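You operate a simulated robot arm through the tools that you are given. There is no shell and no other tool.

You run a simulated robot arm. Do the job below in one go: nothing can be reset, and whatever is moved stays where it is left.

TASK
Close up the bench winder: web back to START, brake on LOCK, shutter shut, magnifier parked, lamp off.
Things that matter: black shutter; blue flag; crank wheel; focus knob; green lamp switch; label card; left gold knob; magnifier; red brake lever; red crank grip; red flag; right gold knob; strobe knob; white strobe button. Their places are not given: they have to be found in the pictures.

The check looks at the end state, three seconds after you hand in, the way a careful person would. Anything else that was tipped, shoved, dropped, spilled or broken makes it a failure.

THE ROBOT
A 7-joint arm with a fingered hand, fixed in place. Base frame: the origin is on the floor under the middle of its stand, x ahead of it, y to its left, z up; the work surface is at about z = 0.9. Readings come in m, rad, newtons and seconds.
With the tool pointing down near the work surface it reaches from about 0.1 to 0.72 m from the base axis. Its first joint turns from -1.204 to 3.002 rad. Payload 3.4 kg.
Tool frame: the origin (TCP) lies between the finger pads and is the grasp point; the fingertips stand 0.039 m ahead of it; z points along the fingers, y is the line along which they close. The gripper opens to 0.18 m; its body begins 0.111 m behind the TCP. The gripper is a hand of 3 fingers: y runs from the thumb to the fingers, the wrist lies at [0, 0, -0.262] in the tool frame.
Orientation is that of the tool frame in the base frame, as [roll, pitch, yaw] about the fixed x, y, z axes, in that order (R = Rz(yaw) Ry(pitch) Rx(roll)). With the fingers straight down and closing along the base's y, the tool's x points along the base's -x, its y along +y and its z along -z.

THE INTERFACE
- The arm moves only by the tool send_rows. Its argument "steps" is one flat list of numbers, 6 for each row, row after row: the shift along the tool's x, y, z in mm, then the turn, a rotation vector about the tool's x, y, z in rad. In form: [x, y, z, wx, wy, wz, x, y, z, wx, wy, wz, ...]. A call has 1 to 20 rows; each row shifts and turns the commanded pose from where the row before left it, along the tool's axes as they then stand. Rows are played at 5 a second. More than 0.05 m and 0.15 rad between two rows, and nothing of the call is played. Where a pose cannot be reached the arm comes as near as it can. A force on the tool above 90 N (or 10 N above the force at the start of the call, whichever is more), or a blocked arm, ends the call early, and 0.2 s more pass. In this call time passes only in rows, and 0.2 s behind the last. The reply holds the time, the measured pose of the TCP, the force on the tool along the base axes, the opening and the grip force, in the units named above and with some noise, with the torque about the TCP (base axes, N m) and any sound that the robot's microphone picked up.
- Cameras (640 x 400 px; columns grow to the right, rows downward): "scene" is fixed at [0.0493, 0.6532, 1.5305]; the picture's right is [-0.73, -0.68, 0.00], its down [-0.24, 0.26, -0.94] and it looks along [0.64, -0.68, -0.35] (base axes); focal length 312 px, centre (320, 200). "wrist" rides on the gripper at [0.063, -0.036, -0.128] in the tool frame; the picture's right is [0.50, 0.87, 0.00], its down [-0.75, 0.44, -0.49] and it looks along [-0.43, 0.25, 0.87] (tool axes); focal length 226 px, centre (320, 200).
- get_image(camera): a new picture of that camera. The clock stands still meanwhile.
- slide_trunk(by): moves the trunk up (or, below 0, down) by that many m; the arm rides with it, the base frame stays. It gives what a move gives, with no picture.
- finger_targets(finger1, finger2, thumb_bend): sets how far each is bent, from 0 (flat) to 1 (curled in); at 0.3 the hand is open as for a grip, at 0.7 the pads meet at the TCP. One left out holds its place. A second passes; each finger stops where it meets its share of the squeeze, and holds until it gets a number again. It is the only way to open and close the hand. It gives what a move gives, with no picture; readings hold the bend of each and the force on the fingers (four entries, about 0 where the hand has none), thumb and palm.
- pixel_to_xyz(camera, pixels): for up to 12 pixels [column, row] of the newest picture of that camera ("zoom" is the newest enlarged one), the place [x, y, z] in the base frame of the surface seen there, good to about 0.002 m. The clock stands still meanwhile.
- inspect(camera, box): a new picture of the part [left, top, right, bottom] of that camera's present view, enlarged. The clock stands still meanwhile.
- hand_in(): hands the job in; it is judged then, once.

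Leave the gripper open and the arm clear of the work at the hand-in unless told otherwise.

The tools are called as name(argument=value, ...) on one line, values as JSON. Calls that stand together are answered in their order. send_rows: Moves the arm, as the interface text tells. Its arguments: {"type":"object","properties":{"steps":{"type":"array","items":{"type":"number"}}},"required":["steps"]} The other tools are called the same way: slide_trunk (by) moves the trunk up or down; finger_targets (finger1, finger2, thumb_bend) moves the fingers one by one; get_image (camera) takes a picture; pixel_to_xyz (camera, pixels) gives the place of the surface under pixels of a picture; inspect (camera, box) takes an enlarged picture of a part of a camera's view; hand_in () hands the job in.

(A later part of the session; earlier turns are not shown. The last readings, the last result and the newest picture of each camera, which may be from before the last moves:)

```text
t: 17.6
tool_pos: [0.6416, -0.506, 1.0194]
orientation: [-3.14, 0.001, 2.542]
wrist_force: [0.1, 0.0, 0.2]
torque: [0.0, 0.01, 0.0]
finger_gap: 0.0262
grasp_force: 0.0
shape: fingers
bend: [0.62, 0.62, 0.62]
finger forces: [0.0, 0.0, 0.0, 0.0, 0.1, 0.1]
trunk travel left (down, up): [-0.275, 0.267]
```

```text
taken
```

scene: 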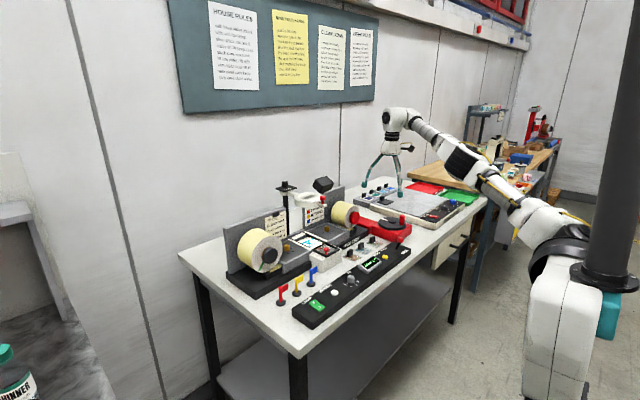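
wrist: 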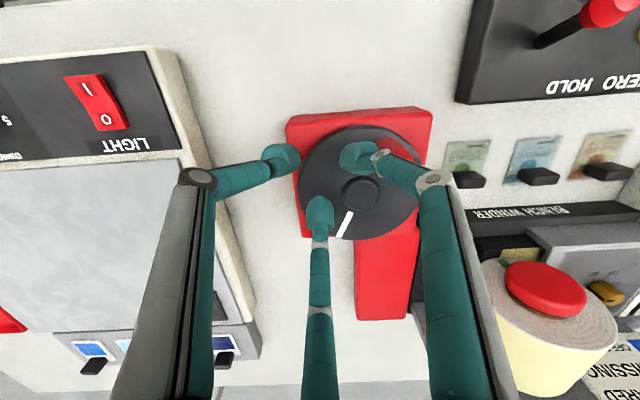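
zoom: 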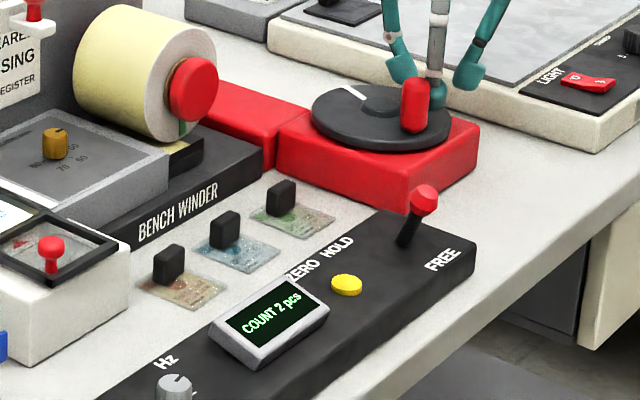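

The grip slipped out between two fingers: the wheel did not follow (mark and web unchanged since the trial). I lift 60 mm, open to 0.5 and go back to measure the grip again.

send_rows(steps=[0, 0, -20, 0, 0, 0, 0, 0, -20, 0, 0, 0, 0, 0, -20, 0, 0, 0, 0, 0, 0, 0, 0, 0])

finger_targets(finger1=0.5, finger2=0.5, thumb_bend=0.5)

get_image(camera="wrist")

```text
t: 18.6
tool_pos: [0.6424, -0.5044, 1.079]
orientation: [-3.139, 0.003, 2.544]
wrist_force: [0.6, 0.0, 0.0]
torque: [-0.01, 0.0, 0.0]
finger_gap: 0.0265
grasp_force: 0.1
shape: fingers
bend: [0.62, 0.62, 0.62]
finger forces: [0.0, 0.1, 0.0, 0.1, 0.1, 0.0]
trunk travel left (down, up): [-0.275, 0.267]
```

```text
t: 19.6
tool_pos: [0.6421, -0.5054, 1.0779]
orientation: [-3.14, 0.001, 2.543]
wrist_force: [0.5, 0.0, 0.4]
torque: [0.0, 0.01, -0.03]
finger_gap: 0.0722
grasp_force: 0.0
shape: fingers
bend: [0.5, 0.5, 0.5]
finger forces: [0.0, 0.0, 0.1, 0.1, 0.0, 0.0]
trunk travel left (down, up): [-0.275, 0.267]
```

```text
taken
```

wrist: 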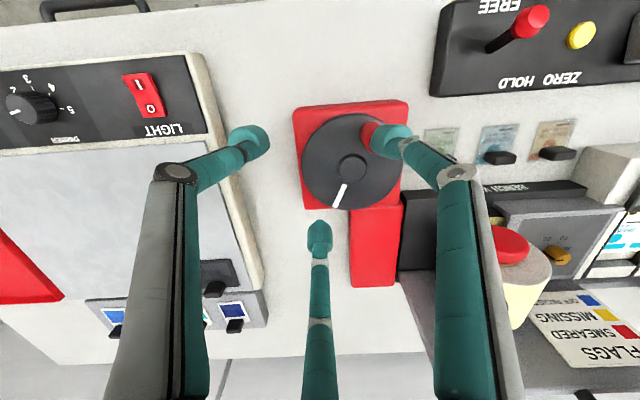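

The grip shows at (370,132), partly behind a fingertip. I move over it at this height, then measure its top.

send_rows(steps=[22.2, 22.6, 0, 0, 0, 0, 22.2, 22.6, 0, 0, 0, 0, 0, 0, 0, 0, 0, 0])

get_image(camera="wrist")

inspect(camera="wrist", box=[280, 110, 376, 170])

```text
t: 20.4
tool_pos: [0.6308, -0.4419, 1.0795]
orientation: [-3.14, 0.002, 2.543]
wrist_force: [-0.3, -0.4, 1.0]
torque: [0.03, -0.01, 0.04]
finger_gap: 0.0722
grasp_force: 0.0
shape: fingers
bend: [0.5, 0.5, 0.5]
finger forces: [0.1, 0.1, 0.0, 0.0, 0.0, 0.0]
trunk travel left (down, up): [-0.275, 0.267]
```

```text
taken
```

wrist: 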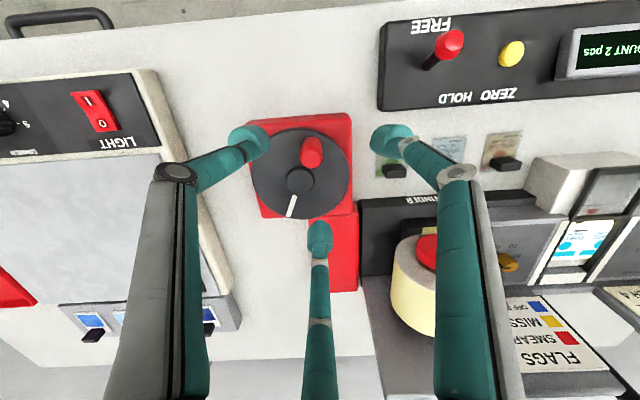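

```text
6.67 times, centred on (328, 140) of wrist
```

zoom: 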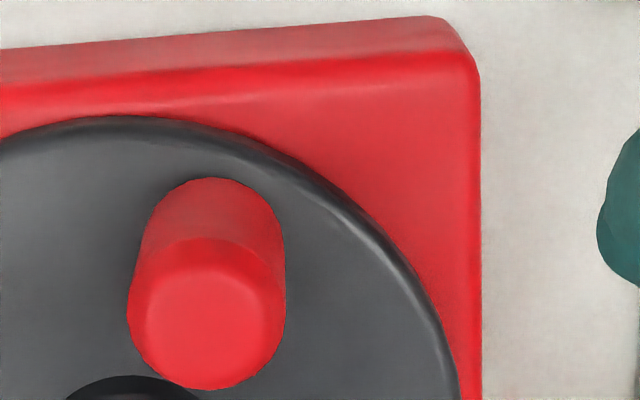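

pixel_to_xyz(camera="zoom", pixels=[[205, 315], [160, 315], [250, 315], [205, 270], [205, 360], [175, 290], [235, 340], [205, 200], [140, 390]])

inspect(camera="wrist", box=[240, 110, 370, 230])

pixel_to_xyz(camera="wrist", pixels=[[299, 179], [294, 200], [290, 214], [312, 155]])

```text
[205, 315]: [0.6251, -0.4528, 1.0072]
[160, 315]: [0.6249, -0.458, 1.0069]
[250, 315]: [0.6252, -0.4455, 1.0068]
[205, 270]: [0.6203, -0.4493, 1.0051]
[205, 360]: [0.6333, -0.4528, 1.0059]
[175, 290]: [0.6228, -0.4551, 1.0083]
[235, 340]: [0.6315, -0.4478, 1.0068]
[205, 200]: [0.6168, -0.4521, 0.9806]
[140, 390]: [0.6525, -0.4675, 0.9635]
```

```text
3.33 times, centred on (305, 170) of wrist
```

zoom: 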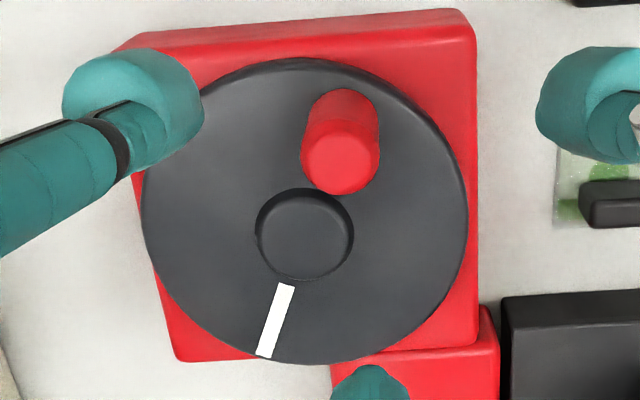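

```text
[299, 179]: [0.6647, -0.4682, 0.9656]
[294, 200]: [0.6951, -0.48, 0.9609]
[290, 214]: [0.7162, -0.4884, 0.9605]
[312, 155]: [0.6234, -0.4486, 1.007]
```

The grip is at about (0.6265,-0.4515), 157° around the hub at (0.666,-0.468). I centre on it, go down to z 1.013 and this time close until the fingers touch.

send_rows(steps=[-1.9, -10.3, 0, 0, 0, 0, 0, 0, 22, 0, 0, 0, 0, 0, 22, 0, 0, 0, 0, 0, 22, 0, 0, 0, 0, 0, 0, 0, 0, 0])

finger_targets(finger1=0.68, finger2=0.68, thumb_bend=0.68)

get_image(camera="wrist")

inspect(camera="scene", box=[360, 190, 430, 250])

```text
t: 21.6
tool_pos: [0.6249, -0.4523, 1.0135]
orientation: [-3.141, 0.001, 2.541]
wrist_force: [-0.4, -0.6, 2.0]
torque: [-0.01, -0.04, 0.0]
finger_gap: 0.0724
grasp_force: 0.3
shape: fingers
bend: [0.5, 0.5, 0.5]
finger forces: [0.1, 1.1, 0.0, 0.0, 0.0, 0.0]
trunk travel left (down, up): [-0.275, 0.267]
```

```text
t: 22.6
tool_pos: [0.6253, -0.4521, 1.0119]
orientation: [-3.141, 0.001, 2.543]
wrist_force: [1.3, 0.1, -1.9]
torque: [-0.01, -0.06, 0.03]
finger_gap: 0.0095
grasp_force: 2.9
shape: fingers
bend: [0.66, 0.64, 0.67]
finger forces: [1.7, 3.5, 0.1, 0.1, 1.7, 0.1]
trunk travel left (down, up): [-0.275, 0.267]
```

```text
taken
```

wrist: 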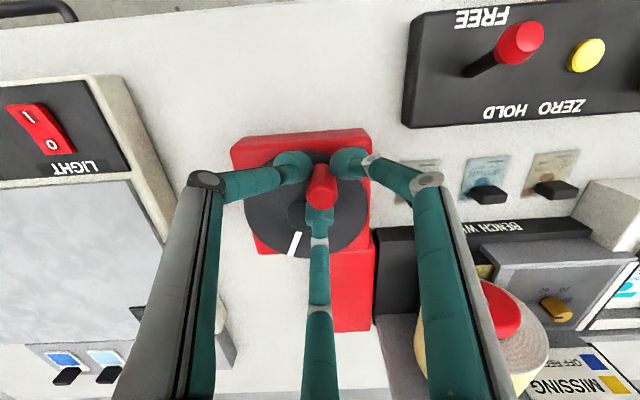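

```text
6.67 times, centred on (395, 220) of scene
```

zoom: 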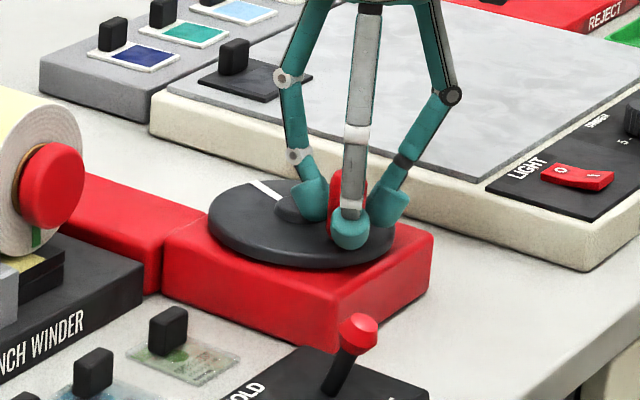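

The fingers hold the grip lightly (1.7–3.5 N). I lift 2 mm to clear the hub and turn 30° backwards (grip towards -y), then check whether it follows.

send_rows(steps=[0, 0, -2, 0, 0, 0, -2.0, -5.4, 0, 0, 0, 0, -2.0, -5.3, 0, 0, 0, 0, -3.3, -4.6, 0, 0, 0, 0, -3.3, -4.6, 0, 0, 0, 0, 0, 0, 0, 0, 0, 0])

get_image(camera="wrist")

inspect(camera="scene", box=[360, 190, 430, 250])

inspect(camera="scene", box=[280, 220, 350, 270])

```text
t: 24.0
tool_pos: [0.6228, -0.476, 1.0142]
orientation: [-3.139, 0.001, 2.543]
wrist_force: [-2.2, 2.3, -2.5]
torque: [0.02, 0.05, -0.01]
finger_gap: 0.0111
grasp_force: 3.0
shape: fingers
bend: [0.65, 0.65, 0.67]
finger forces: [3.2, 2.1, 0.0, 0.0, 1.2, 0.0]
trunk travel left (down, up): [-0.275, 0.267]
```

```text
taken
```

wrist: 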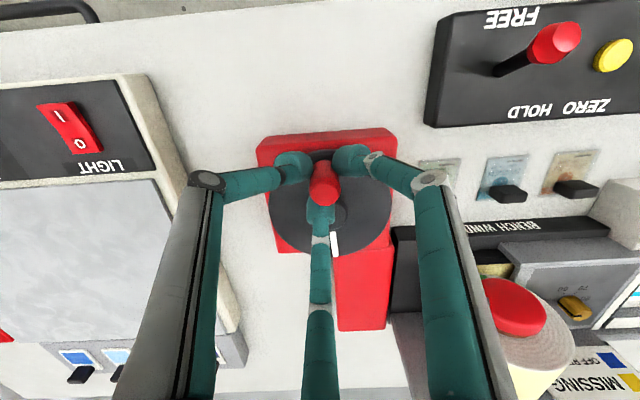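

```text
6.67 times, centred on (395, 220) of scene
```

zoom: 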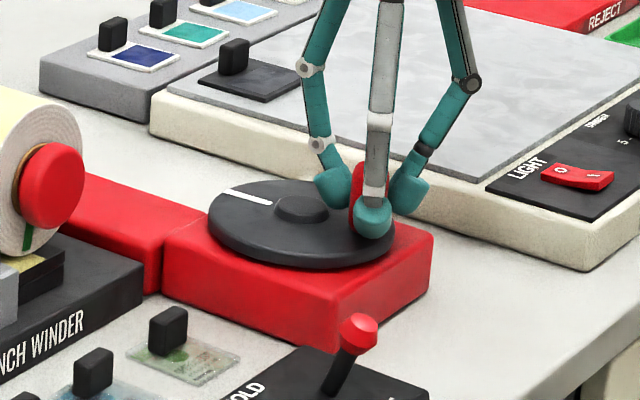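

```text
8.00 times, centred on (315, 245) of scene
```

zoom: 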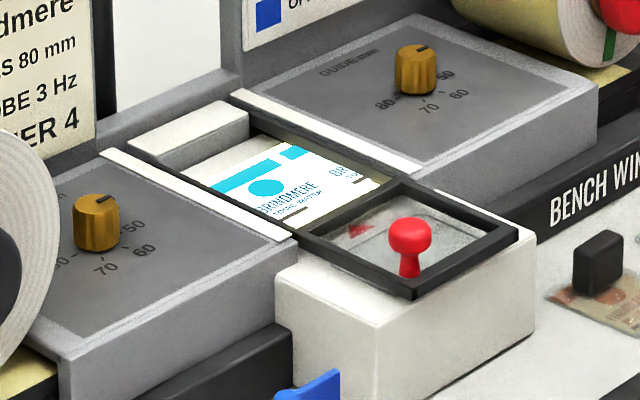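

It follows: the web moved left now, a new label entering from the right. I continue 90° the same way and watch the count.

send_rows(steps=[-9.03, -6.96, 0, 0, 0, 0, -10.52, -4.38, 0, 0, 0, 0, -11.3, -1.51, 0, 0, 0, 0, -11.3, 1.47, 0, 0, 0, 0, -10.54, 4.34, 0, 0, 0, 0, -9.06, 6.92, 0, 0, 0, 0, 0, 0, 0, 0, 0, 0])

inspect(camera="scene", box=[280, 220, 350, 270])

inspect(camera="scene", box=[350, 190, 430, 270])

```text
t: 25.6
tool_pos: [0.6752, -0.5111, 1.0148]
orientation: [3.142, 0.001, 2.543]
wrist_force: [1.1, -7.0, 1.6]
torque: [-0.26, -0.05, 0.03]
finger_gap: 0.0126
grasp_force: 4.5
shape: fingers
bend: [0.67, 0.65, 0.65]
finger forces: [0.9, 3.2, 0.1, 0.1, 5.0, 0.0]
trunk travel left (down, up): [-0.275, 0.267]
```

```text
8.00 times, centred on (315, 245) of scene
```

zoom: 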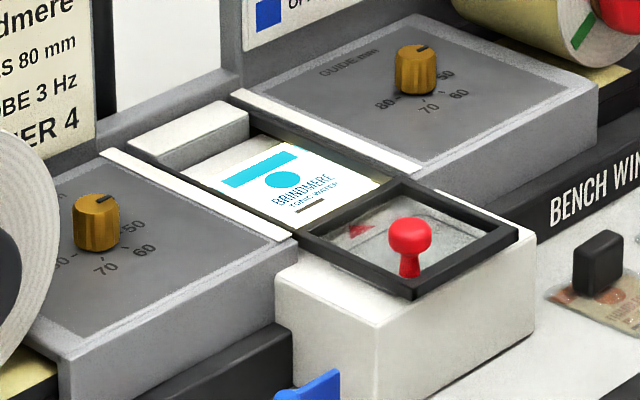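

```text
5.00 times, centred on (390, 230) of scene
```

zoom: 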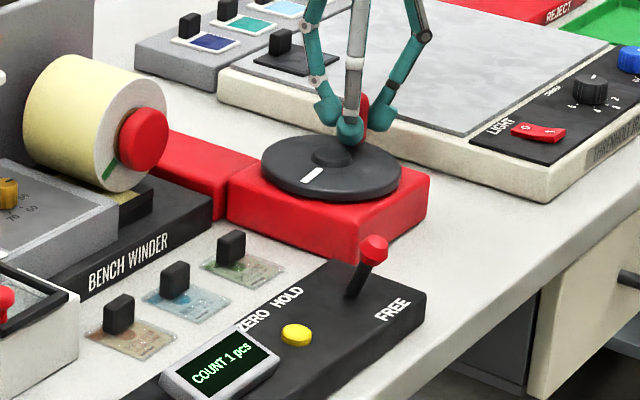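

Count went 2 → 1, so this is the right direction; one label takes about 120° of crank. I continue 90°, passing the far side of the circle.

send_rows(steps=[-6.72, 9.21, 0, 0, 0, 0, -4.1, 10.64, 0, 0, 0, 0, -1.21, 11.33, 0, 0, 0, 0, 1.77, 11.26, 0, 0, 0, 0, 4.62, 10.42, 0, 0, 0, 0, 7.16, 8.87, 0, 0, 0, 0, 0, 0, 0, 0, 0, 0])

inspect(camera="scene", box=[280, 220, 350, 270])

inspect(camera="scene", box=[350, 190, 430, 270])

```text
t: 27.2
tool_pos: [0.7088, -0.4586, 1.0155]
orientation: [-3.139, 0.001, 2.545]
wrist_force: [2.2, 2.1, 0.7]
torque: [0.04, -0.07, 0.04]
finger_gap: 0.0082
grasp_force: 3.0
shape: fingers
bend: [0.67, 0.64, 0.67]
finger forces: [1.4, 4.4, 0.0, 0.0, 1.6, 0.0]
trunk travel left (down, up): [-0.275, 0.267]
```

```text
8.00 times, centred on (315, 245) of scene
```

zoom: 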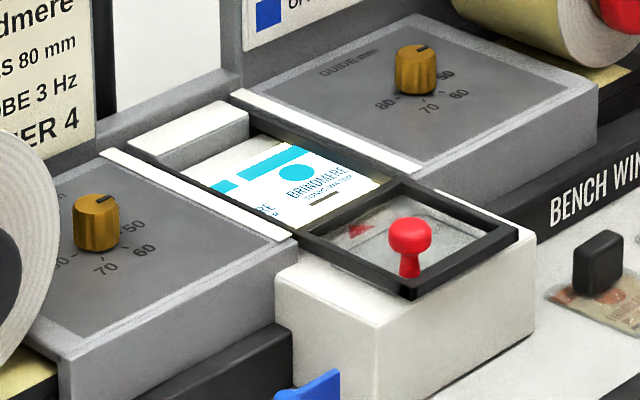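

```text
5.00 times, centred on (390, 230) of scene
```

zoom: 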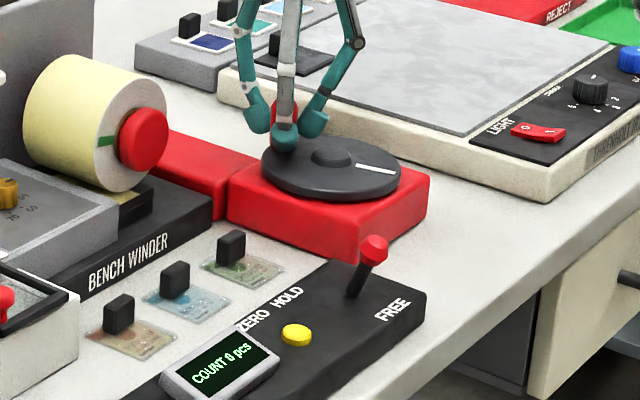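

Count 0 now; the label is off-centre and no START yet. I go on in smaller bites: 30°, then look.

send_rows(steps=[9.21, 6.72, 0, 0, 0, 0, 10.64, 4.1, 0, 0, 0, 0, 0, 0, 0, 0, 0, 0])

inspect(camera="scene", box=[280, 220, 350, 270])

inspect(camera="scene", box=[350, 190, 430, 270])

```text
t: 28.0
tool_pos: [0.6979, -0.437, 1.0144]
orientation: [-3.139, 0.002, 2.542]
wrist_force: [1.3, 1.6, 1.7]
torque: [0.11, -0.08, 0.0]
finger_gap: 0.0082
grasp_force: 3.8
shape: fingers
bend: [0.67, 0.64, 0.67]
finger forces: [1.6, 4.1, 0.1, 0.0, 2.3, 0.0]
trunk travel left (down, up): [-0.275, 0.267]
```

```text
8.00 times, centred on (315, 245) of scene
```

zoom: 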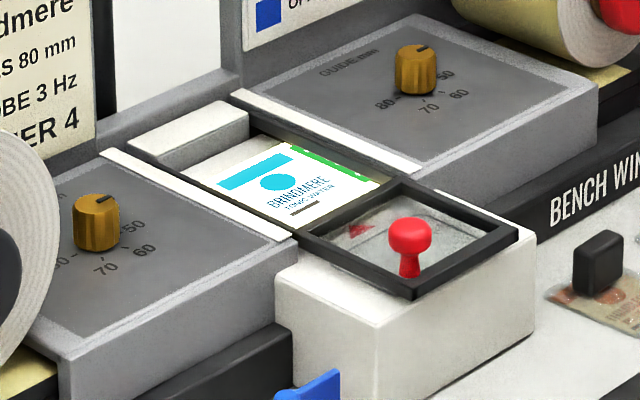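

```text
5.00 times, centred on (390, 230) of scene
```

zoom: 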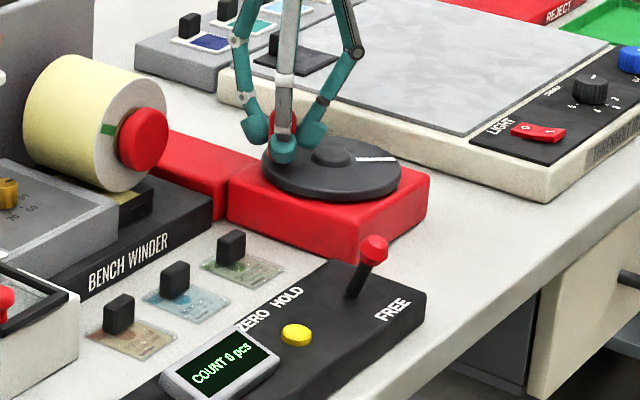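

A green band with lettering comes in at the right edge of the window. I continue another 30°.

send_rows(steps=[11.38, 0.8, 0, 0, 0, 0, 11.18, -2.2, 0, 0, 0, 0, 0, 0, 0, 0, 0, 0])

inspect(camera="scene", box=[280, 220, 350, 270])

get_image(camera="wrist")

```text
t: 28.8
tool_pos: [0.6782, -0.4265, 1.0142]
orientation: [-3.14, 0.002, 2.542]
wrist_force: [1.4, 3.2, 0.4]
torque: [0.13, -0.08, 0.0]
finger_gap: 0.0081
grasp_force: 4.1
shape: fingers
bend: [0.67, 0.64, 0.67]
finger forces: [1.8, 4.3, 0.1, 0.0, 1.8, 0.1]
trunk travel left (down, up): [-0.275, 0.267]
```

```text
8.00 times, centred on (315, 245) of scene
```

zoom: 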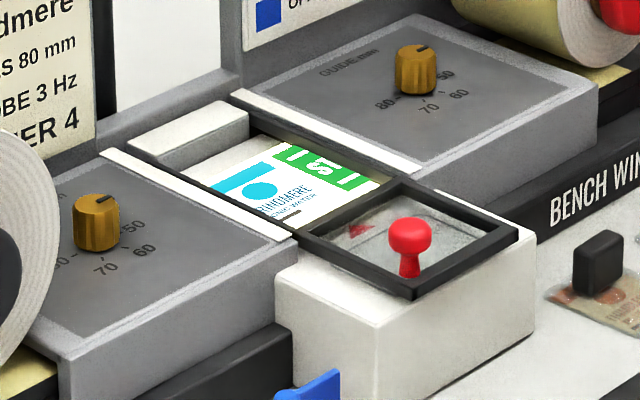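

```text
taken
```

wrist: 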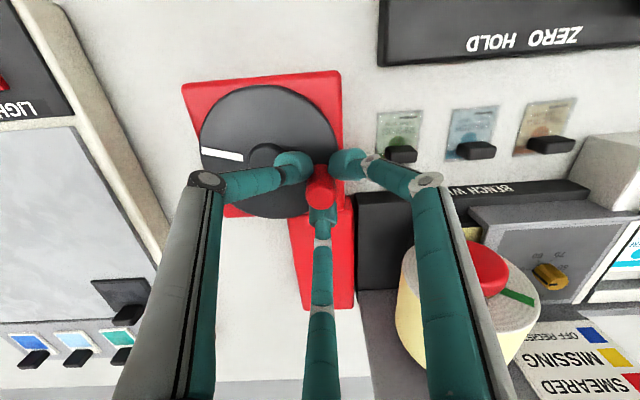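

The green frame reads "ST…", this is the START frame. I continue 30° to bring it into the window.

send_rows(steps=[10.29, -4.91, 0, 0, 0, 0, 8.67, -7.4, 0, 0, 0, 0, 0, 0, 0, 0, 0, 0])

inspect(camera="scene", box=[290, 225, 345, 260])

inspect(camera="scene", box=[350, 190, 430, 270])

```text
t: 29.6
tool_pos: [0.6547, -0.4259, 1.0152]
orientation: [-3.139, 0.002, 2.542]
wrist_force: [-0.4, 1.4, 1.8]
torque: [0.09, 0.05, 0.02]
finger_gap: 0.0086
grasp_force: 4.0
shape: fingers
bend: [0.66, 0.64, 0.67]
finger forces: [1.9, 3.9, 0.0, 0.0, 2.9, 0.0]
trunk travel left (down, up): [-0.275, 0.267]
```

```text
11.43 times, centred on (318, 242) of scene
```

zoom: 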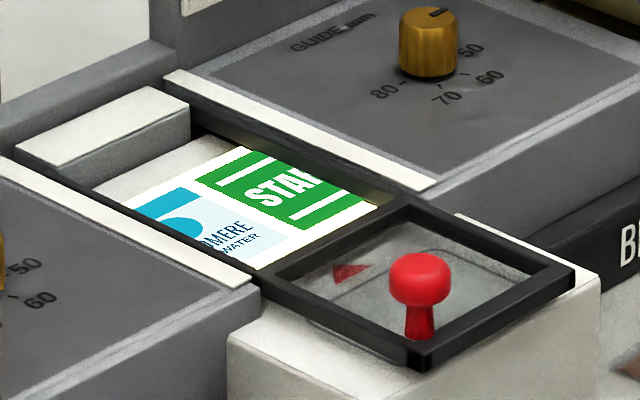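

```text
5.00 times, centred on (390, 230) of scene
```

zoom: 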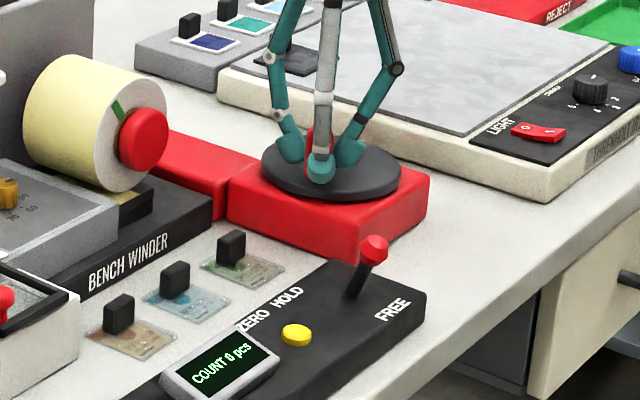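

START shows half in. I estimate another 60° to centre it; I go 45° first.

send_rows(steps=[6.22, -9.55, 0, 0, 0, 0, 3.54, -10.83, 0, 0, 0, 0, 0.62, -11.38, 0, 0, 0, 0, 0, 0, 0, 0, 0, 0])

inspect(camera="scene", box=[290, 225, 345, 260])

get_image(camera="wrist")

```text
t: 30.6
tool_pos: [0.628, -0.4463, 1.0143]
orientation: [-3.139, 0.0, 2.542]
wrist_force: [-1.4, 0.5, 2.6]
torque: [0.04, 0.07, -0.01]
finger_gap: 0.0091
grasp_force: 4.5
shape: fingers
bend: [0.66, 0.65, 0.67]
finger forces: [1.7, 3.5, 0.0, 0.1, 3.6, 0.0]
trunk travel left (down, up): [-0.275, 0.267]
```

```text
11.43 times, centred on (318, 242) of scene
```

zoom: 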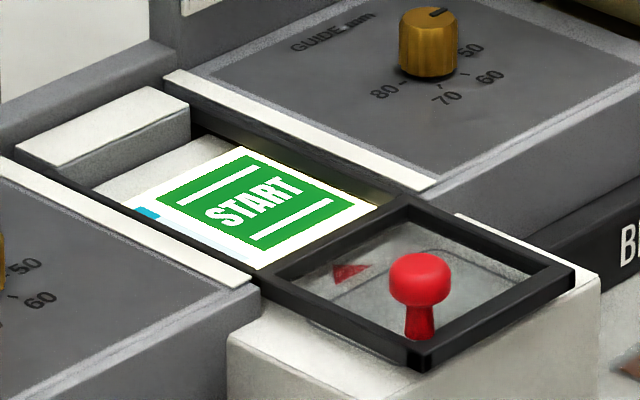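

```text
taken
```

wrist: 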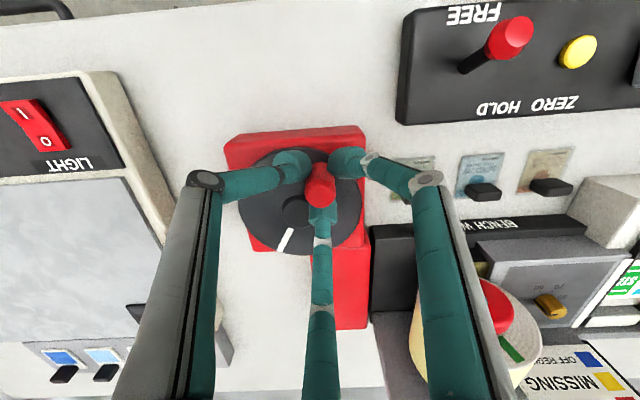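

START is nearly centred, a bit to the right still. I turn 12° more.

send_rows(steps=[-0.85, -4.49, 0, 0, 0, 0, -0.85, -4.49, 0, 0, 0, 0, 0, 0, 0, 0, 0, 0])

inspect(camera="scene", box=[290, 225, 345, 260])

pixel_to_xyz(camera="zoom", pixels=[[160, 195], [243, 155], [353, 212], [255, 205], [350, 272], [335, 275], [367, 268], [200, 175], [310, 230], [130, 208], [200, 240], [300, 172]])

```text
t: 31.4
tool_pos: [0.6245, -0.455, 1.0156]
orientation: [-3.141, 0.002, 2.543]
wrist_force: [-3.5, 0.3, 1.4]
torque: [0.08, 0.09, -0.01]
finger_gap: 0.0094
grasp_force: 4.7
shape: fingers
bend: [0.66, 0.65, 0.66]
finger forces: [2.0, 3.1, 0.0, 0.0, 3.8, 0.0]
trunk travel left (down, up): [-0.275, 0.267]
```

```text
11.43 times, centred on (318, 242) of scene
```

zoom: 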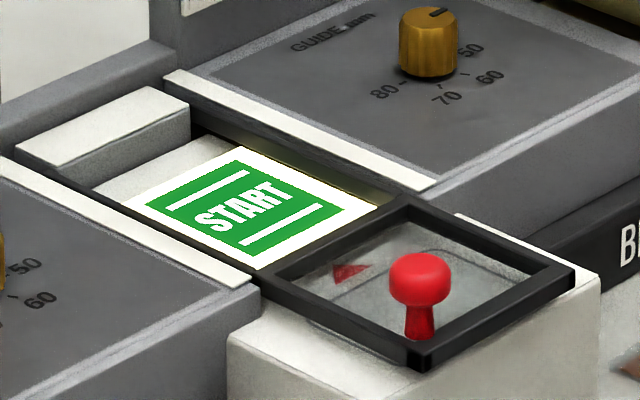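

```text
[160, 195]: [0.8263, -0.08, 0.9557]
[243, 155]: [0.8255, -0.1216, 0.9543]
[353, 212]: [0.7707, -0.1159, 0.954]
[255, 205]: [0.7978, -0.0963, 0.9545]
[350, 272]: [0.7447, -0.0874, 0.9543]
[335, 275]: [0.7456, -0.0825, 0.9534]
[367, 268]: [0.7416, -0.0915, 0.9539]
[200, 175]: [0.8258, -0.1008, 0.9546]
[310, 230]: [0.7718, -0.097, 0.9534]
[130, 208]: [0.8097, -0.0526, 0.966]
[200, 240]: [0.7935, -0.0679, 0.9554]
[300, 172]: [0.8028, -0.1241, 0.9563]
```

START looks centred. I measure the green frame's left and right edges and the window's edges to check.

pixel_to_xyz(camera="zoom", pixels=[[146, 198], [238, 163], [342, 211], [256, 257], [200, 227], [289, 186], [232, 151], [372, 205], [265, 265], [335, 262], [338, 284], [370, 265]])

get_image(camera="wrist")

```text
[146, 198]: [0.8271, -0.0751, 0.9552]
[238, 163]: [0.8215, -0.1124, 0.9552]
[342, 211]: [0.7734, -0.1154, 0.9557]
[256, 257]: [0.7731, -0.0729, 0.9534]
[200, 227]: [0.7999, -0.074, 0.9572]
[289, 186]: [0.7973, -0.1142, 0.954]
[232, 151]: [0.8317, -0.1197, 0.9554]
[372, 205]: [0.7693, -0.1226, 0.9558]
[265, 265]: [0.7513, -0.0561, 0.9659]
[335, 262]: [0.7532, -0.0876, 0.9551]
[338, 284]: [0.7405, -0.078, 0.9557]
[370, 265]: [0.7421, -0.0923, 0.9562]
```

```text
taken
```

wrist: 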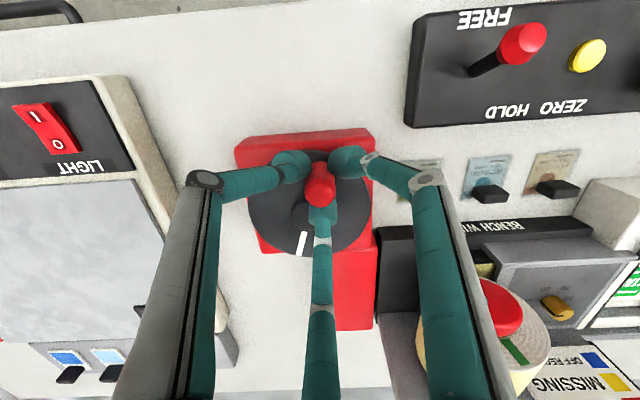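

The green frame spans y -0.074 to -0.1145 (centre -0.094); the red arrow's point is near y -0.086. I need a view from above to judge the index. I open the fingers to 0.5, rise clear, and check the web stays.

finger_targets(finger1=0.5, finger2=0.5, thumb_bend=0.5)

send_rows(steps=[0, 0, -25, 0, 0, 0, 0, 0, -30, 0, 0, 0, 0, 0, -40, 0, 0, 0, 0, 0, -40, 0, 0, 0, 0, 0, -40, 0, 0, 0, 0, 0, 0, 0, 0, 0])

inspect(camera="scene", box=[290, 225, 345, 260])

get_image(camera="wrist")

```text
t: 32.4
tool_pos: [0.6248, -0.4559, 1.016]
orientation: [-3.14, 0.001, 2.542]
wrist_force: [-0.6, 0.4, 0.1]
torque: [0.0, 0.01, 0.02]
finger_gap: 0.0723
grasp_force: 0.1
shape: fingers
bend: [0.5, 0.5, 0.5]
finger forces: [0.0, 0.0, 0.0, 0.0, 0.1, 0.0]
trunk travel left (down, up): [-0.275, 0.267]
```

```text
t: 33.8
tool_pos: [0.6275, -0.4528, 1.1896]
orientation: [-3.14, 0.002, 2.543]
wrist_force: [0.1, -0.6, -0.2]
torque: [0.03, -0.04, -0.01]
finger_gap: 0.0724
grasp_force: 0.0
shape: fingers
bend: [0.5, 0.5, 0.5]
finger forces: [0.1, 0.0, 0.0, 0.0, 0.0, 0.0]
trunk travel left (down, up): [-0.275, 0.267]
```

```text
11.43 times, centred on (318, 242) of scene
```

zoom: 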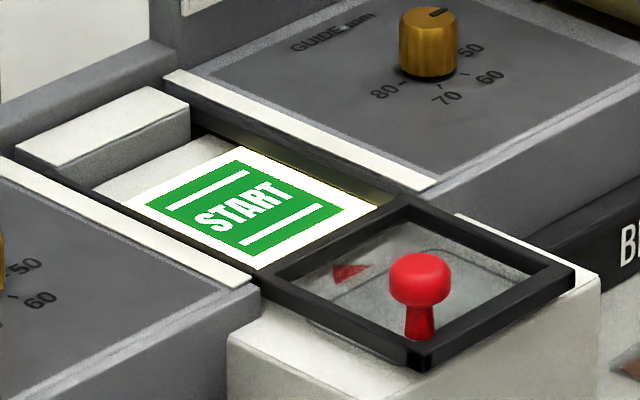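

```text
taken
```

wrist: 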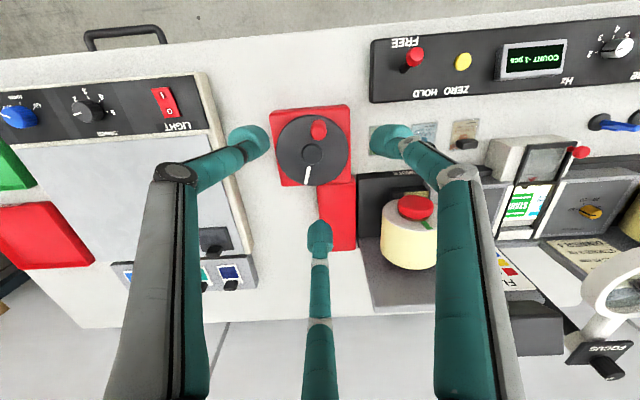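

The web stayed put and the display now reads "COUNT -1 pcs". I move to about (0.53,-0.21,1.11) for a better look at the window.

send_rows(steps=[36.3, 24.2, 13.3, 0, 0, 0, 36.3, 24.2, 13.3, 0, 0, 0, 36.3, 24.2, 13.3, 0, 0, 0, 36.3, 24.2, 13.3, 0, 0, 0, 36.3, 24.2, 13.3, 0, 0, 0, 36.3, 24.2, 13.3, 0, 0, 0, 0, 0, 0, 0, 0, 0])

get_image(camera="wrist")

```text
t: 35.4
tool_pos: [0.5269, -0.2119, 1.1104]
orientation: [-3.141, 0.0, 2.544]
wrist_force: [0.1, -1.0, 1.0]
torque: [-0.01, -0.04, -0.01]
finger_gap: 0.0724
grasp_force: 0.2
shape: fingers
bend: [0.5, 0.5, 0.5]
finger forces: [0.0, 0.1, 0.1, 0.1, 0.1, 0.0]
trunk travel left (down, up): [-0.275, 0.267]
```

```text
taken
```

wrist: 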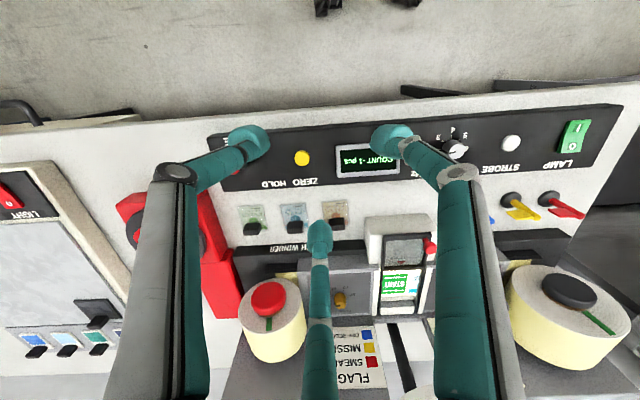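

The window is at wrist (400,280). I zoom in on it.

inspect(camera="wrist", box=[355, 220, 435, 320])

inspect(camera="wrist", box=[372, 230, 436, 270])

inspect(camera="wrist", box=[368, 260, 432, 310])

pixel_to_xyz(camera="zoom", pixels=[[320, 100], [320, 200], [320, 300], [100, 200], [540, 200], [200, 200], [440, 200], [150, 100], [480, 100], [260, 300], [400, 300], [320, 50]])

```text
4.00 times, centred on (395, 270) of wrist
```

zoom: 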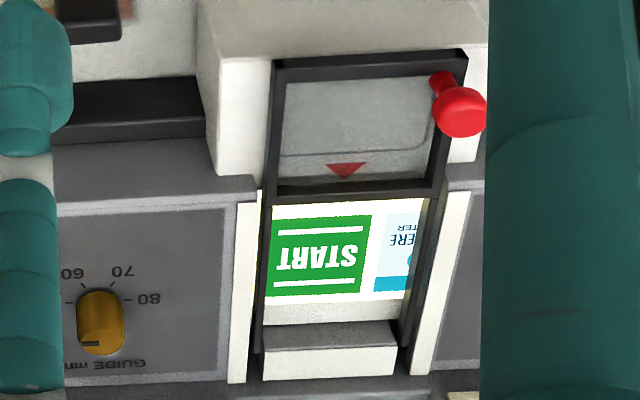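

```text
10.00 times, centred on (404, 250) of wrist
```

zoom: 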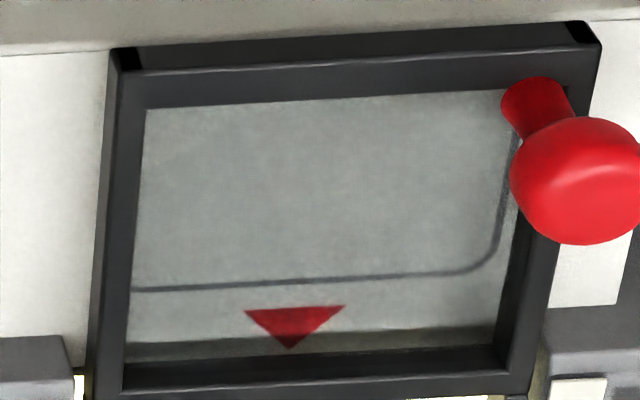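

```text
8.00 times, centred on (400, 285) of wrist
```

zoom: 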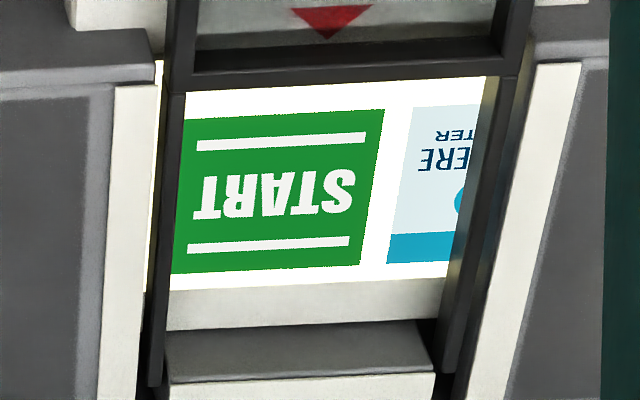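

```text
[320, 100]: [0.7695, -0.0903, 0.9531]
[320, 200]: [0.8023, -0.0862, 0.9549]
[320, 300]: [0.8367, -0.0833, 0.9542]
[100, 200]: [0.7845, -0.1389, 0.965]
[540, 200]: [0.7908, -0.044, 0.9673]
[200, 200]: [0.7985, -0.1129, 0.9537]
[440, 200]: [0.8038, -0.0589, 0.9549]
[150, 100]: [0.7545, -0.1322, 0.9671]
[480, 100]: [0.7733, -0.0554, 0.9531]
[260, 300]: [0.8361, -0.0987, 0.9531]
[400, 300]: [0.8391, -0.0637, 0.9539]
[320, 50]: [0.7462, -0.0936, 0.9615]
```

From above, START is not centred: its middle is at y ≈ -0.096, while the red arrow sits further left. I measure the arrow and the rails precisely.

inspect(camera="wrist", box=[360, 245, 440, 305])

pixel_to_xyz(camera="zoom", pixels=[[314, 136], [290, 108], [340, 108], [312, 118], [185, 215], [180, 240], [355, 240], [358, 205], [370, 240], [440, 180], [198, 180], [455, 240]])

```text
6.67 times, centred on (400, 275) of wrist
```

zoom: 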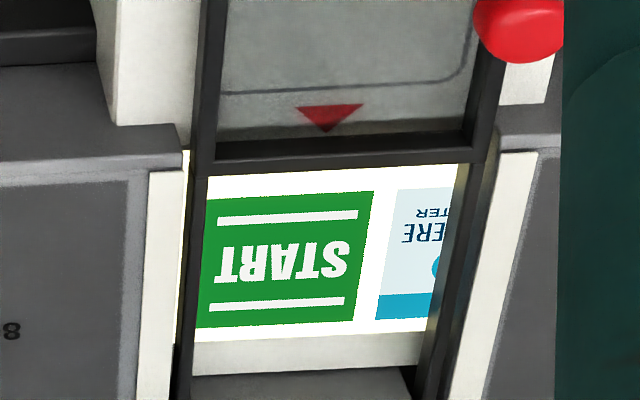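

```text
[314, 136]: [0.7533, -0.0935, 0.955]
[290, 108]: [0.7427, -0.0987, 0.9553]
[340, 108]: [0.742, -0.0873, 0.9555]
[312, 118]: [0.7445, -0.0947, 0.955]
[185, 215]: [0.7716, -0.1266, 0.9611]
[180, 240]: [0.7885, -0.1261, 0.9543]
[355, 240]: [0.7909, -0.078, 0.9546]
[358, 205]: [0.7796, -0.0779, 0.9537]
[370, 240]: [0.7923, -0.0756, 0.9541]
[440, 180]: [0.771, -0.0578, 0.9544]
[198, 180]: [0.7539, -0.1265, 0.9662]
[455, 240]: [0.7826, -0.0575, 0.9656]
```

The arrow is at y -0.090, START's middle about -0.0955, so about 5.5 mm (15° of crank) is missing. I go back over the grip the way I came and lower to z 1.05 first.

send_rows(steps=[-36.3, -24.2, -13.3, 0, 0, 0, -36.3, -24.2, -13.3, 0, 0, 0, -36.3, -24.2, -13.3, 0, 0, 0, -36.3, -24.2, -13.3, 0, 0, 0, -36.3, -24.2, -13.3, 0, 0, 0, -36.3, -24.2, -13.3, 0, 0, 0, 0, 0, 40, 0, 0, 0, 0, 0, 40, 0, 0, 0, 0, 0, 40, 0, 0, 0, 0, 0, 0, 0, 0, 0])

get_image(camera="wrist")

pixel_to_xyz(camera="wrist", pixels=[[318, 168], [318, 172], [312, 170], [324, 170]])

```text
t: 37.6
tool_pos: [0.6247, -0.455, 1.0673]
orientation: [-3.141, 0.003, 2.541]
wrist_force: [-0.8, 0.2, 0.3]
torque: [0.02, -0.04, 0.0]
finger_gap: 0.0723
grasp_force: 0.1
shape: fingers
bend: [0.5, 0.5, 0.5]
finger forces: [0.1, 0.1, 0.1, 0.1, 0.0, 0.1]
trunk travel left (down, up): [-0.275, 0.267]
```

```text
taken
```

wrist: 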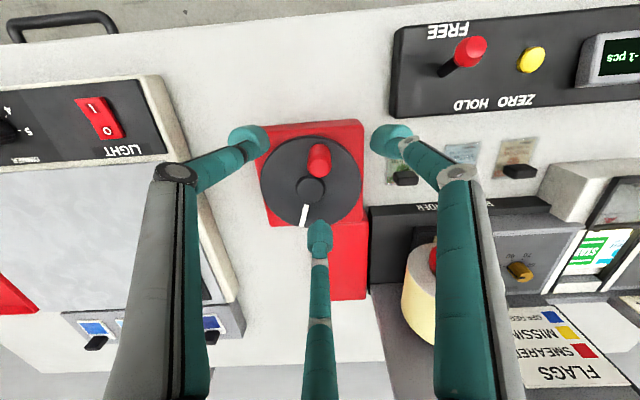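

```text
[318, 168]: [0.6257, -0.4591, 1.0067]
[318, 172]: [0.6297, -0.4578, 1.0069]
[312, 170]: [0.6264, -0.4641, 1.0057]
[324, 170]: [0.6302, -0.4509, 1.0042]
```

The grip is at about (0.626,-0.458), the hand is within 4 mm. I centre, lower to z 1.014 and close on the grip.

send_rows(steps=[-2.0, -1.5, 18, 0, 0, 0, 0, 0, 18, 0, 0, 0, 0, 0, 17, 0, 0, 0, 0, 0, 0, 0, 0, 0])

finger_targets(finger1=0.68, finger2=0.68, thumb_bend=0.68)

inspect(camera="scene", box=[290, 225, 345, 260])

```text
t: 38.6
tool_pos: [0.6254, -0.457, 1.016]
orientation: [-3.139, 0.003, 2.542]
wrist_force: [0.3, 0.1, 0.5]
torque: [0.01, 0.01, 0.0]
finger_gap: 0.0723
grasp_force: 0.0
shape: fingers
bend: [0.5, 0.5, 0.5]
finger forces: [0.0, 0.0, 0.1, 0.0, 0.0, 0.0]
trunk travel left (down, up): [-0.275, 0.267]
```

```text
t: 39.6
tool_pos: [0.6258, -0.4566, 1.0152]
orientation: [-3.141, 0.001, 2.544]
wrist_force: [1.0, -0.5, -1.1]
torque: [-0.04, 0.0, 0.04]
finger_gap: 0.0116
grasp_force: 3.8
shape: fingers
bend: [0.65, 0.65, 0.66]
finger forces: [2.2, 2.8, 0.0, 0.0, 2.3, 0.0]
trunk travel left (down, up): [-0.275, 0.267]
```

```text
11.43 times, centred on (318, 242) of scene
```

zoom: 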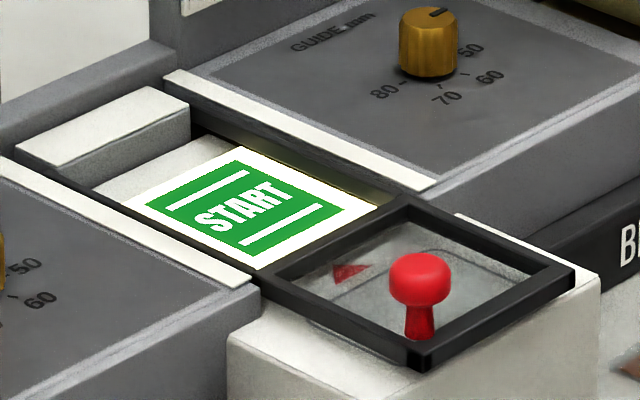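

Grip held (2–3 N each), web unchanged. I turn 15° more backwards in three small rows.

send_rows(steps=[-1.4, -3.4, 0, 0, 0, 0, -1.63, -3.32, 0, 0, 0, 0, -1.85, -3.2, 0, 0, 0, 0, 0, 0, 0, 0, 0, 0])

inspect(camera="scene", box=[290, 225, 345, 260])

pixel_to_xyz(camera="zoom", pixels=[[235, 215], [190, 228], [278, 190], [230, 165], [330, 215], [150, 200], [240, 255]])

```text
t: 40.6
tool_pos: [0.6243, -0.4688, 1.0169]
orientation: [-3.138, 0.002, 2.54]
wrist_force: [-1.4, -0.7, -3.3]
torque: [-0.02, 0.08, 0.02]
finger_gap: 0.0121
grasp_force: 3.5
shape: fingers
bend: [0.65, 0.65, 0.66]
finger forces: [2.5, 2.0, 0.0, 0.1, 2.9, 0.0]
trunk travel left (down, up): [-0.275, 0.267]
```

```text
11.43 times, centred on (318, 242) of scene
```

zoom: 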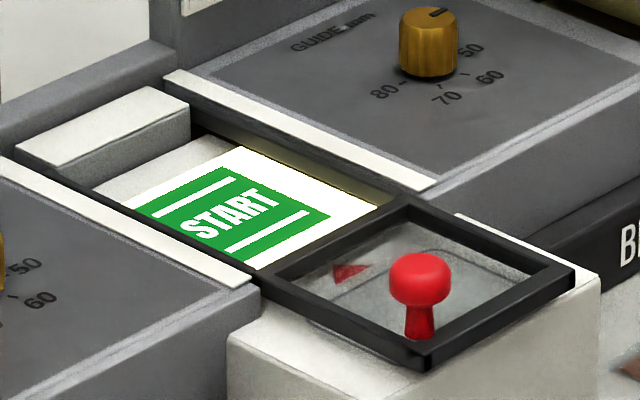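

```text
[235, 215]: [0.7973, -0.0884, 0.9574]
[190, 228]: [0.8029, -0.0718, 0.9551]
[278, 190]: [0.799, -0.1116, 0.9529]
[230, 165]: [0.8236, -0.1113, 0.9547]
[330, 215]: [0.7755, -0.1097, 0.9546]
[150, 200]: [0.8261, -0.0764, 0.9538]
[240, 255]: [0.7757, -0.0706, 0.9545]
```

The green frame's right edge moved from y -0.1145 to about -0.109, so its middle is now at about -0.089/-0.090, in line with the arrow. I release, rise, and go to the viewing place to confirm.

finger_targets(finger1=0.5, finger2=0.5, thumb_bend=0.5)

send_rows(steps=[0, 0, -25, 0, 0, 0, 0, 0, -30, 0, 0, 0, 0, 0, -40, 0, 0, 0, 0, 0, -40, 0, 0, 0, 0, 0, -40, 0, 0, 0, 38, 26, 13.3, 0, 0, 0, 38, 26, 13.3, 0, 0, 0, 38, 26, 13.3, 0, 0, 0, 38, 26, 13.3, 0, 0, 0, 38, 26, 13.3, 0, 0, 0, 38, 26, 13.3, 0, 0, 0, 0, 0, 0, 0, 0, 0])

get_image(camera="wrist")

inspect(camera="wrist", box=[350, 245, 430, 305])

```text
t: 41.6
tool_pos: [0.6251, -0.4698, 1.0161]
orientation: [-3.141, 0.001, 2.543]
wrist_force: [0.2, 0.3, 0.8]
torque: [0.0, 0.0, 0.03]
finger_gap: 0.0723
grasp_force: 0.0
shape: fingers
bend: [0.5, 0.5, 0.5]
finger forces: [0.1, 0.0, 0.1, 0.0, 0.0, 0.0]
trunk travel left (down, up): [-0.275, 0.267]
```

```text
t: 44.2
tool_pos: [0.527, -0.2107, 1.1089]
orientation: [-3.141, 0.001, 2.545]
wrist_force: [0.2, -0.5, 0.0]
torque: [0.0, -0.01, -0.02]
finger_gap: 0.0722
grasp_force: 0.1
shape: fingers
bend: [0.5, 0.5, 0.5]
finger forces: [0.1, 0.0, 0.0, 0.1, 0.0, 0.0]
trunk travel left (down, up): [-0.275, 0.267]
```

```text
taken
```

wrist: 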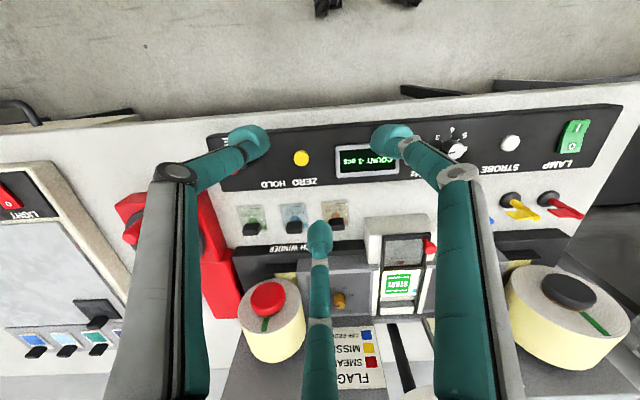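

```text
6.67 times, centred on (390, 275) of wrist
```

zoom: 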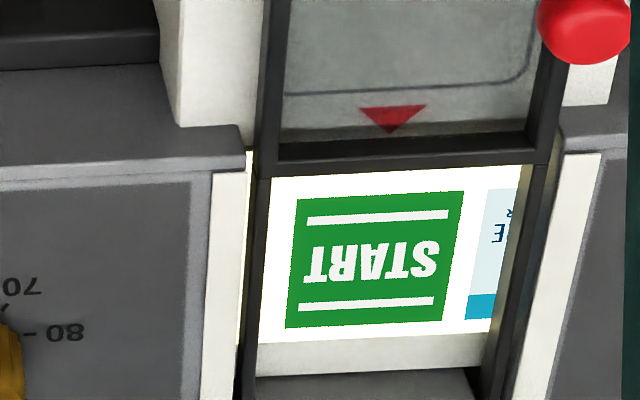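

START is centred under the red arrow to within about a millimetre. Next is the brake lever. I close the fingers into a fist (0.7) as a pusher and look at its shape.

finger_targets(finger1=0.7, finger2=0.7, thumb_bend=0.7)

get_image(camera="wrist")

inspect(camera="scene", box=[340, 150, 460, 270])

pixel_to_xyz(camera="wrist", pixels=[[320, 175], [300, 160], [340, 160], [320, 190]])

```text
t: 45.2
tool_pos: [0.5267, -0.2097, 1.1087]
orientation: [-3.139, 0.003, 2.542]
wrist_force: [0.4, -0.4, 0.1]
torque: [0.0, 0.02, -0.01]
finger_gap: 0.0
grasp_force: 0.1
shape: fingers
bend: [0.7, 0.7, 0.7]
finger forces: [0.0, 0.0, 0.1, 0.1, 0.0, 0.1]
trunk travel left (down, up): [-0.275, 0.267]
```

```text
taken
```

wrist: 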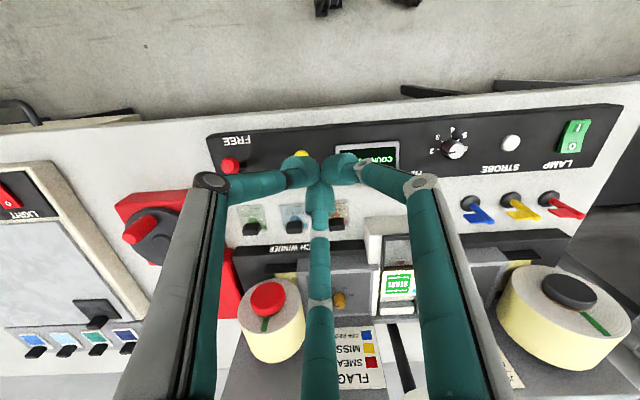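

```text
3.33 times, centred on (400, 210) of scene
```

zoom: 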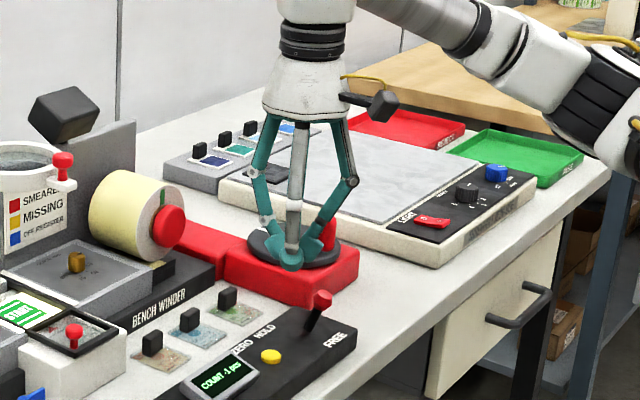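

```text
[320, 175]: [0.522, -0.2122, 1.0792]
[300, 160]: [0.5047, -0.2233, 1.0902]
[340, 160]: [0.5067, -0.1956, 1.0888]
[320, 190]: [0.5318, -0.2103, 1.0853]
```

The fist is compact. The lever head is at about (0.541,-0.326,0.98) and should be pushed away from me (+x), off FREE. I go to (0.465,-0.326) in front of it, then down to z 1.005.

send_rows(steps=[-3.7, -32.7, 0, 0, 0, 0, -3.7, -32.7, 0, 0, 0, 0, -3.7, -32.7, 0, 0, 0, 0, -3.7, -32.7, 0, 0, 0, 0, 0, 0, 34, 0, 0, 0, 0, 0, 34, 0, 0, 0, 0, 0, 35, 0, 0, 0, 0, 0, 0, 0, 0, 0])

get_image(camera="wrist")

inspect(camera="scene", box=[350, 190, 450, 270])

```text
t: 47.0
tool_pos: [0.4639, -0.3259, 1.0064]
orientation: [-3.141, 0.004, 2.543]
wrist_force: [0.2, 0.4, 0.6]
torque: [0.0, 0.0, 0.0]
finger_gap: 0.0
grasp_force: 0.2
shape: fingers
bend: [0.7, 0.7, 0.7]
finger forces: [0.0, 0.1, 0.1, 0.0, 0.1, 0.0]
trunk travel left (down, up): [-0.275, 0.267]
```

```text
taken
```

wrist: 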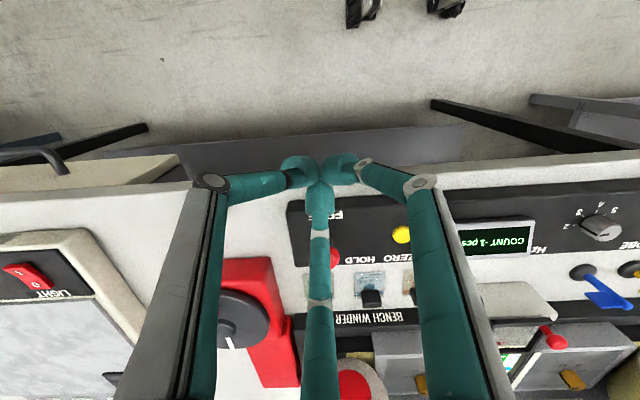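

```text
5.00 times, centred on (400, 230) of scene
```

zoom: 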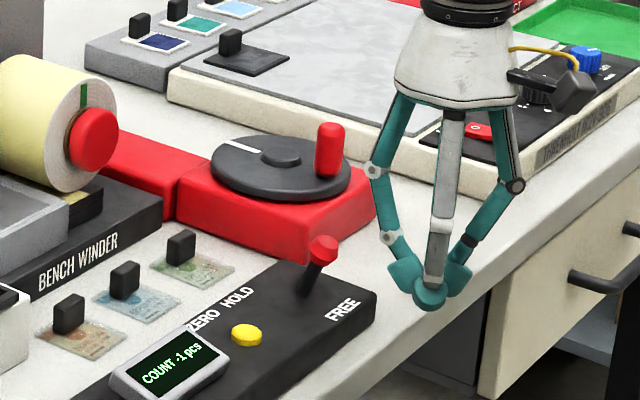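

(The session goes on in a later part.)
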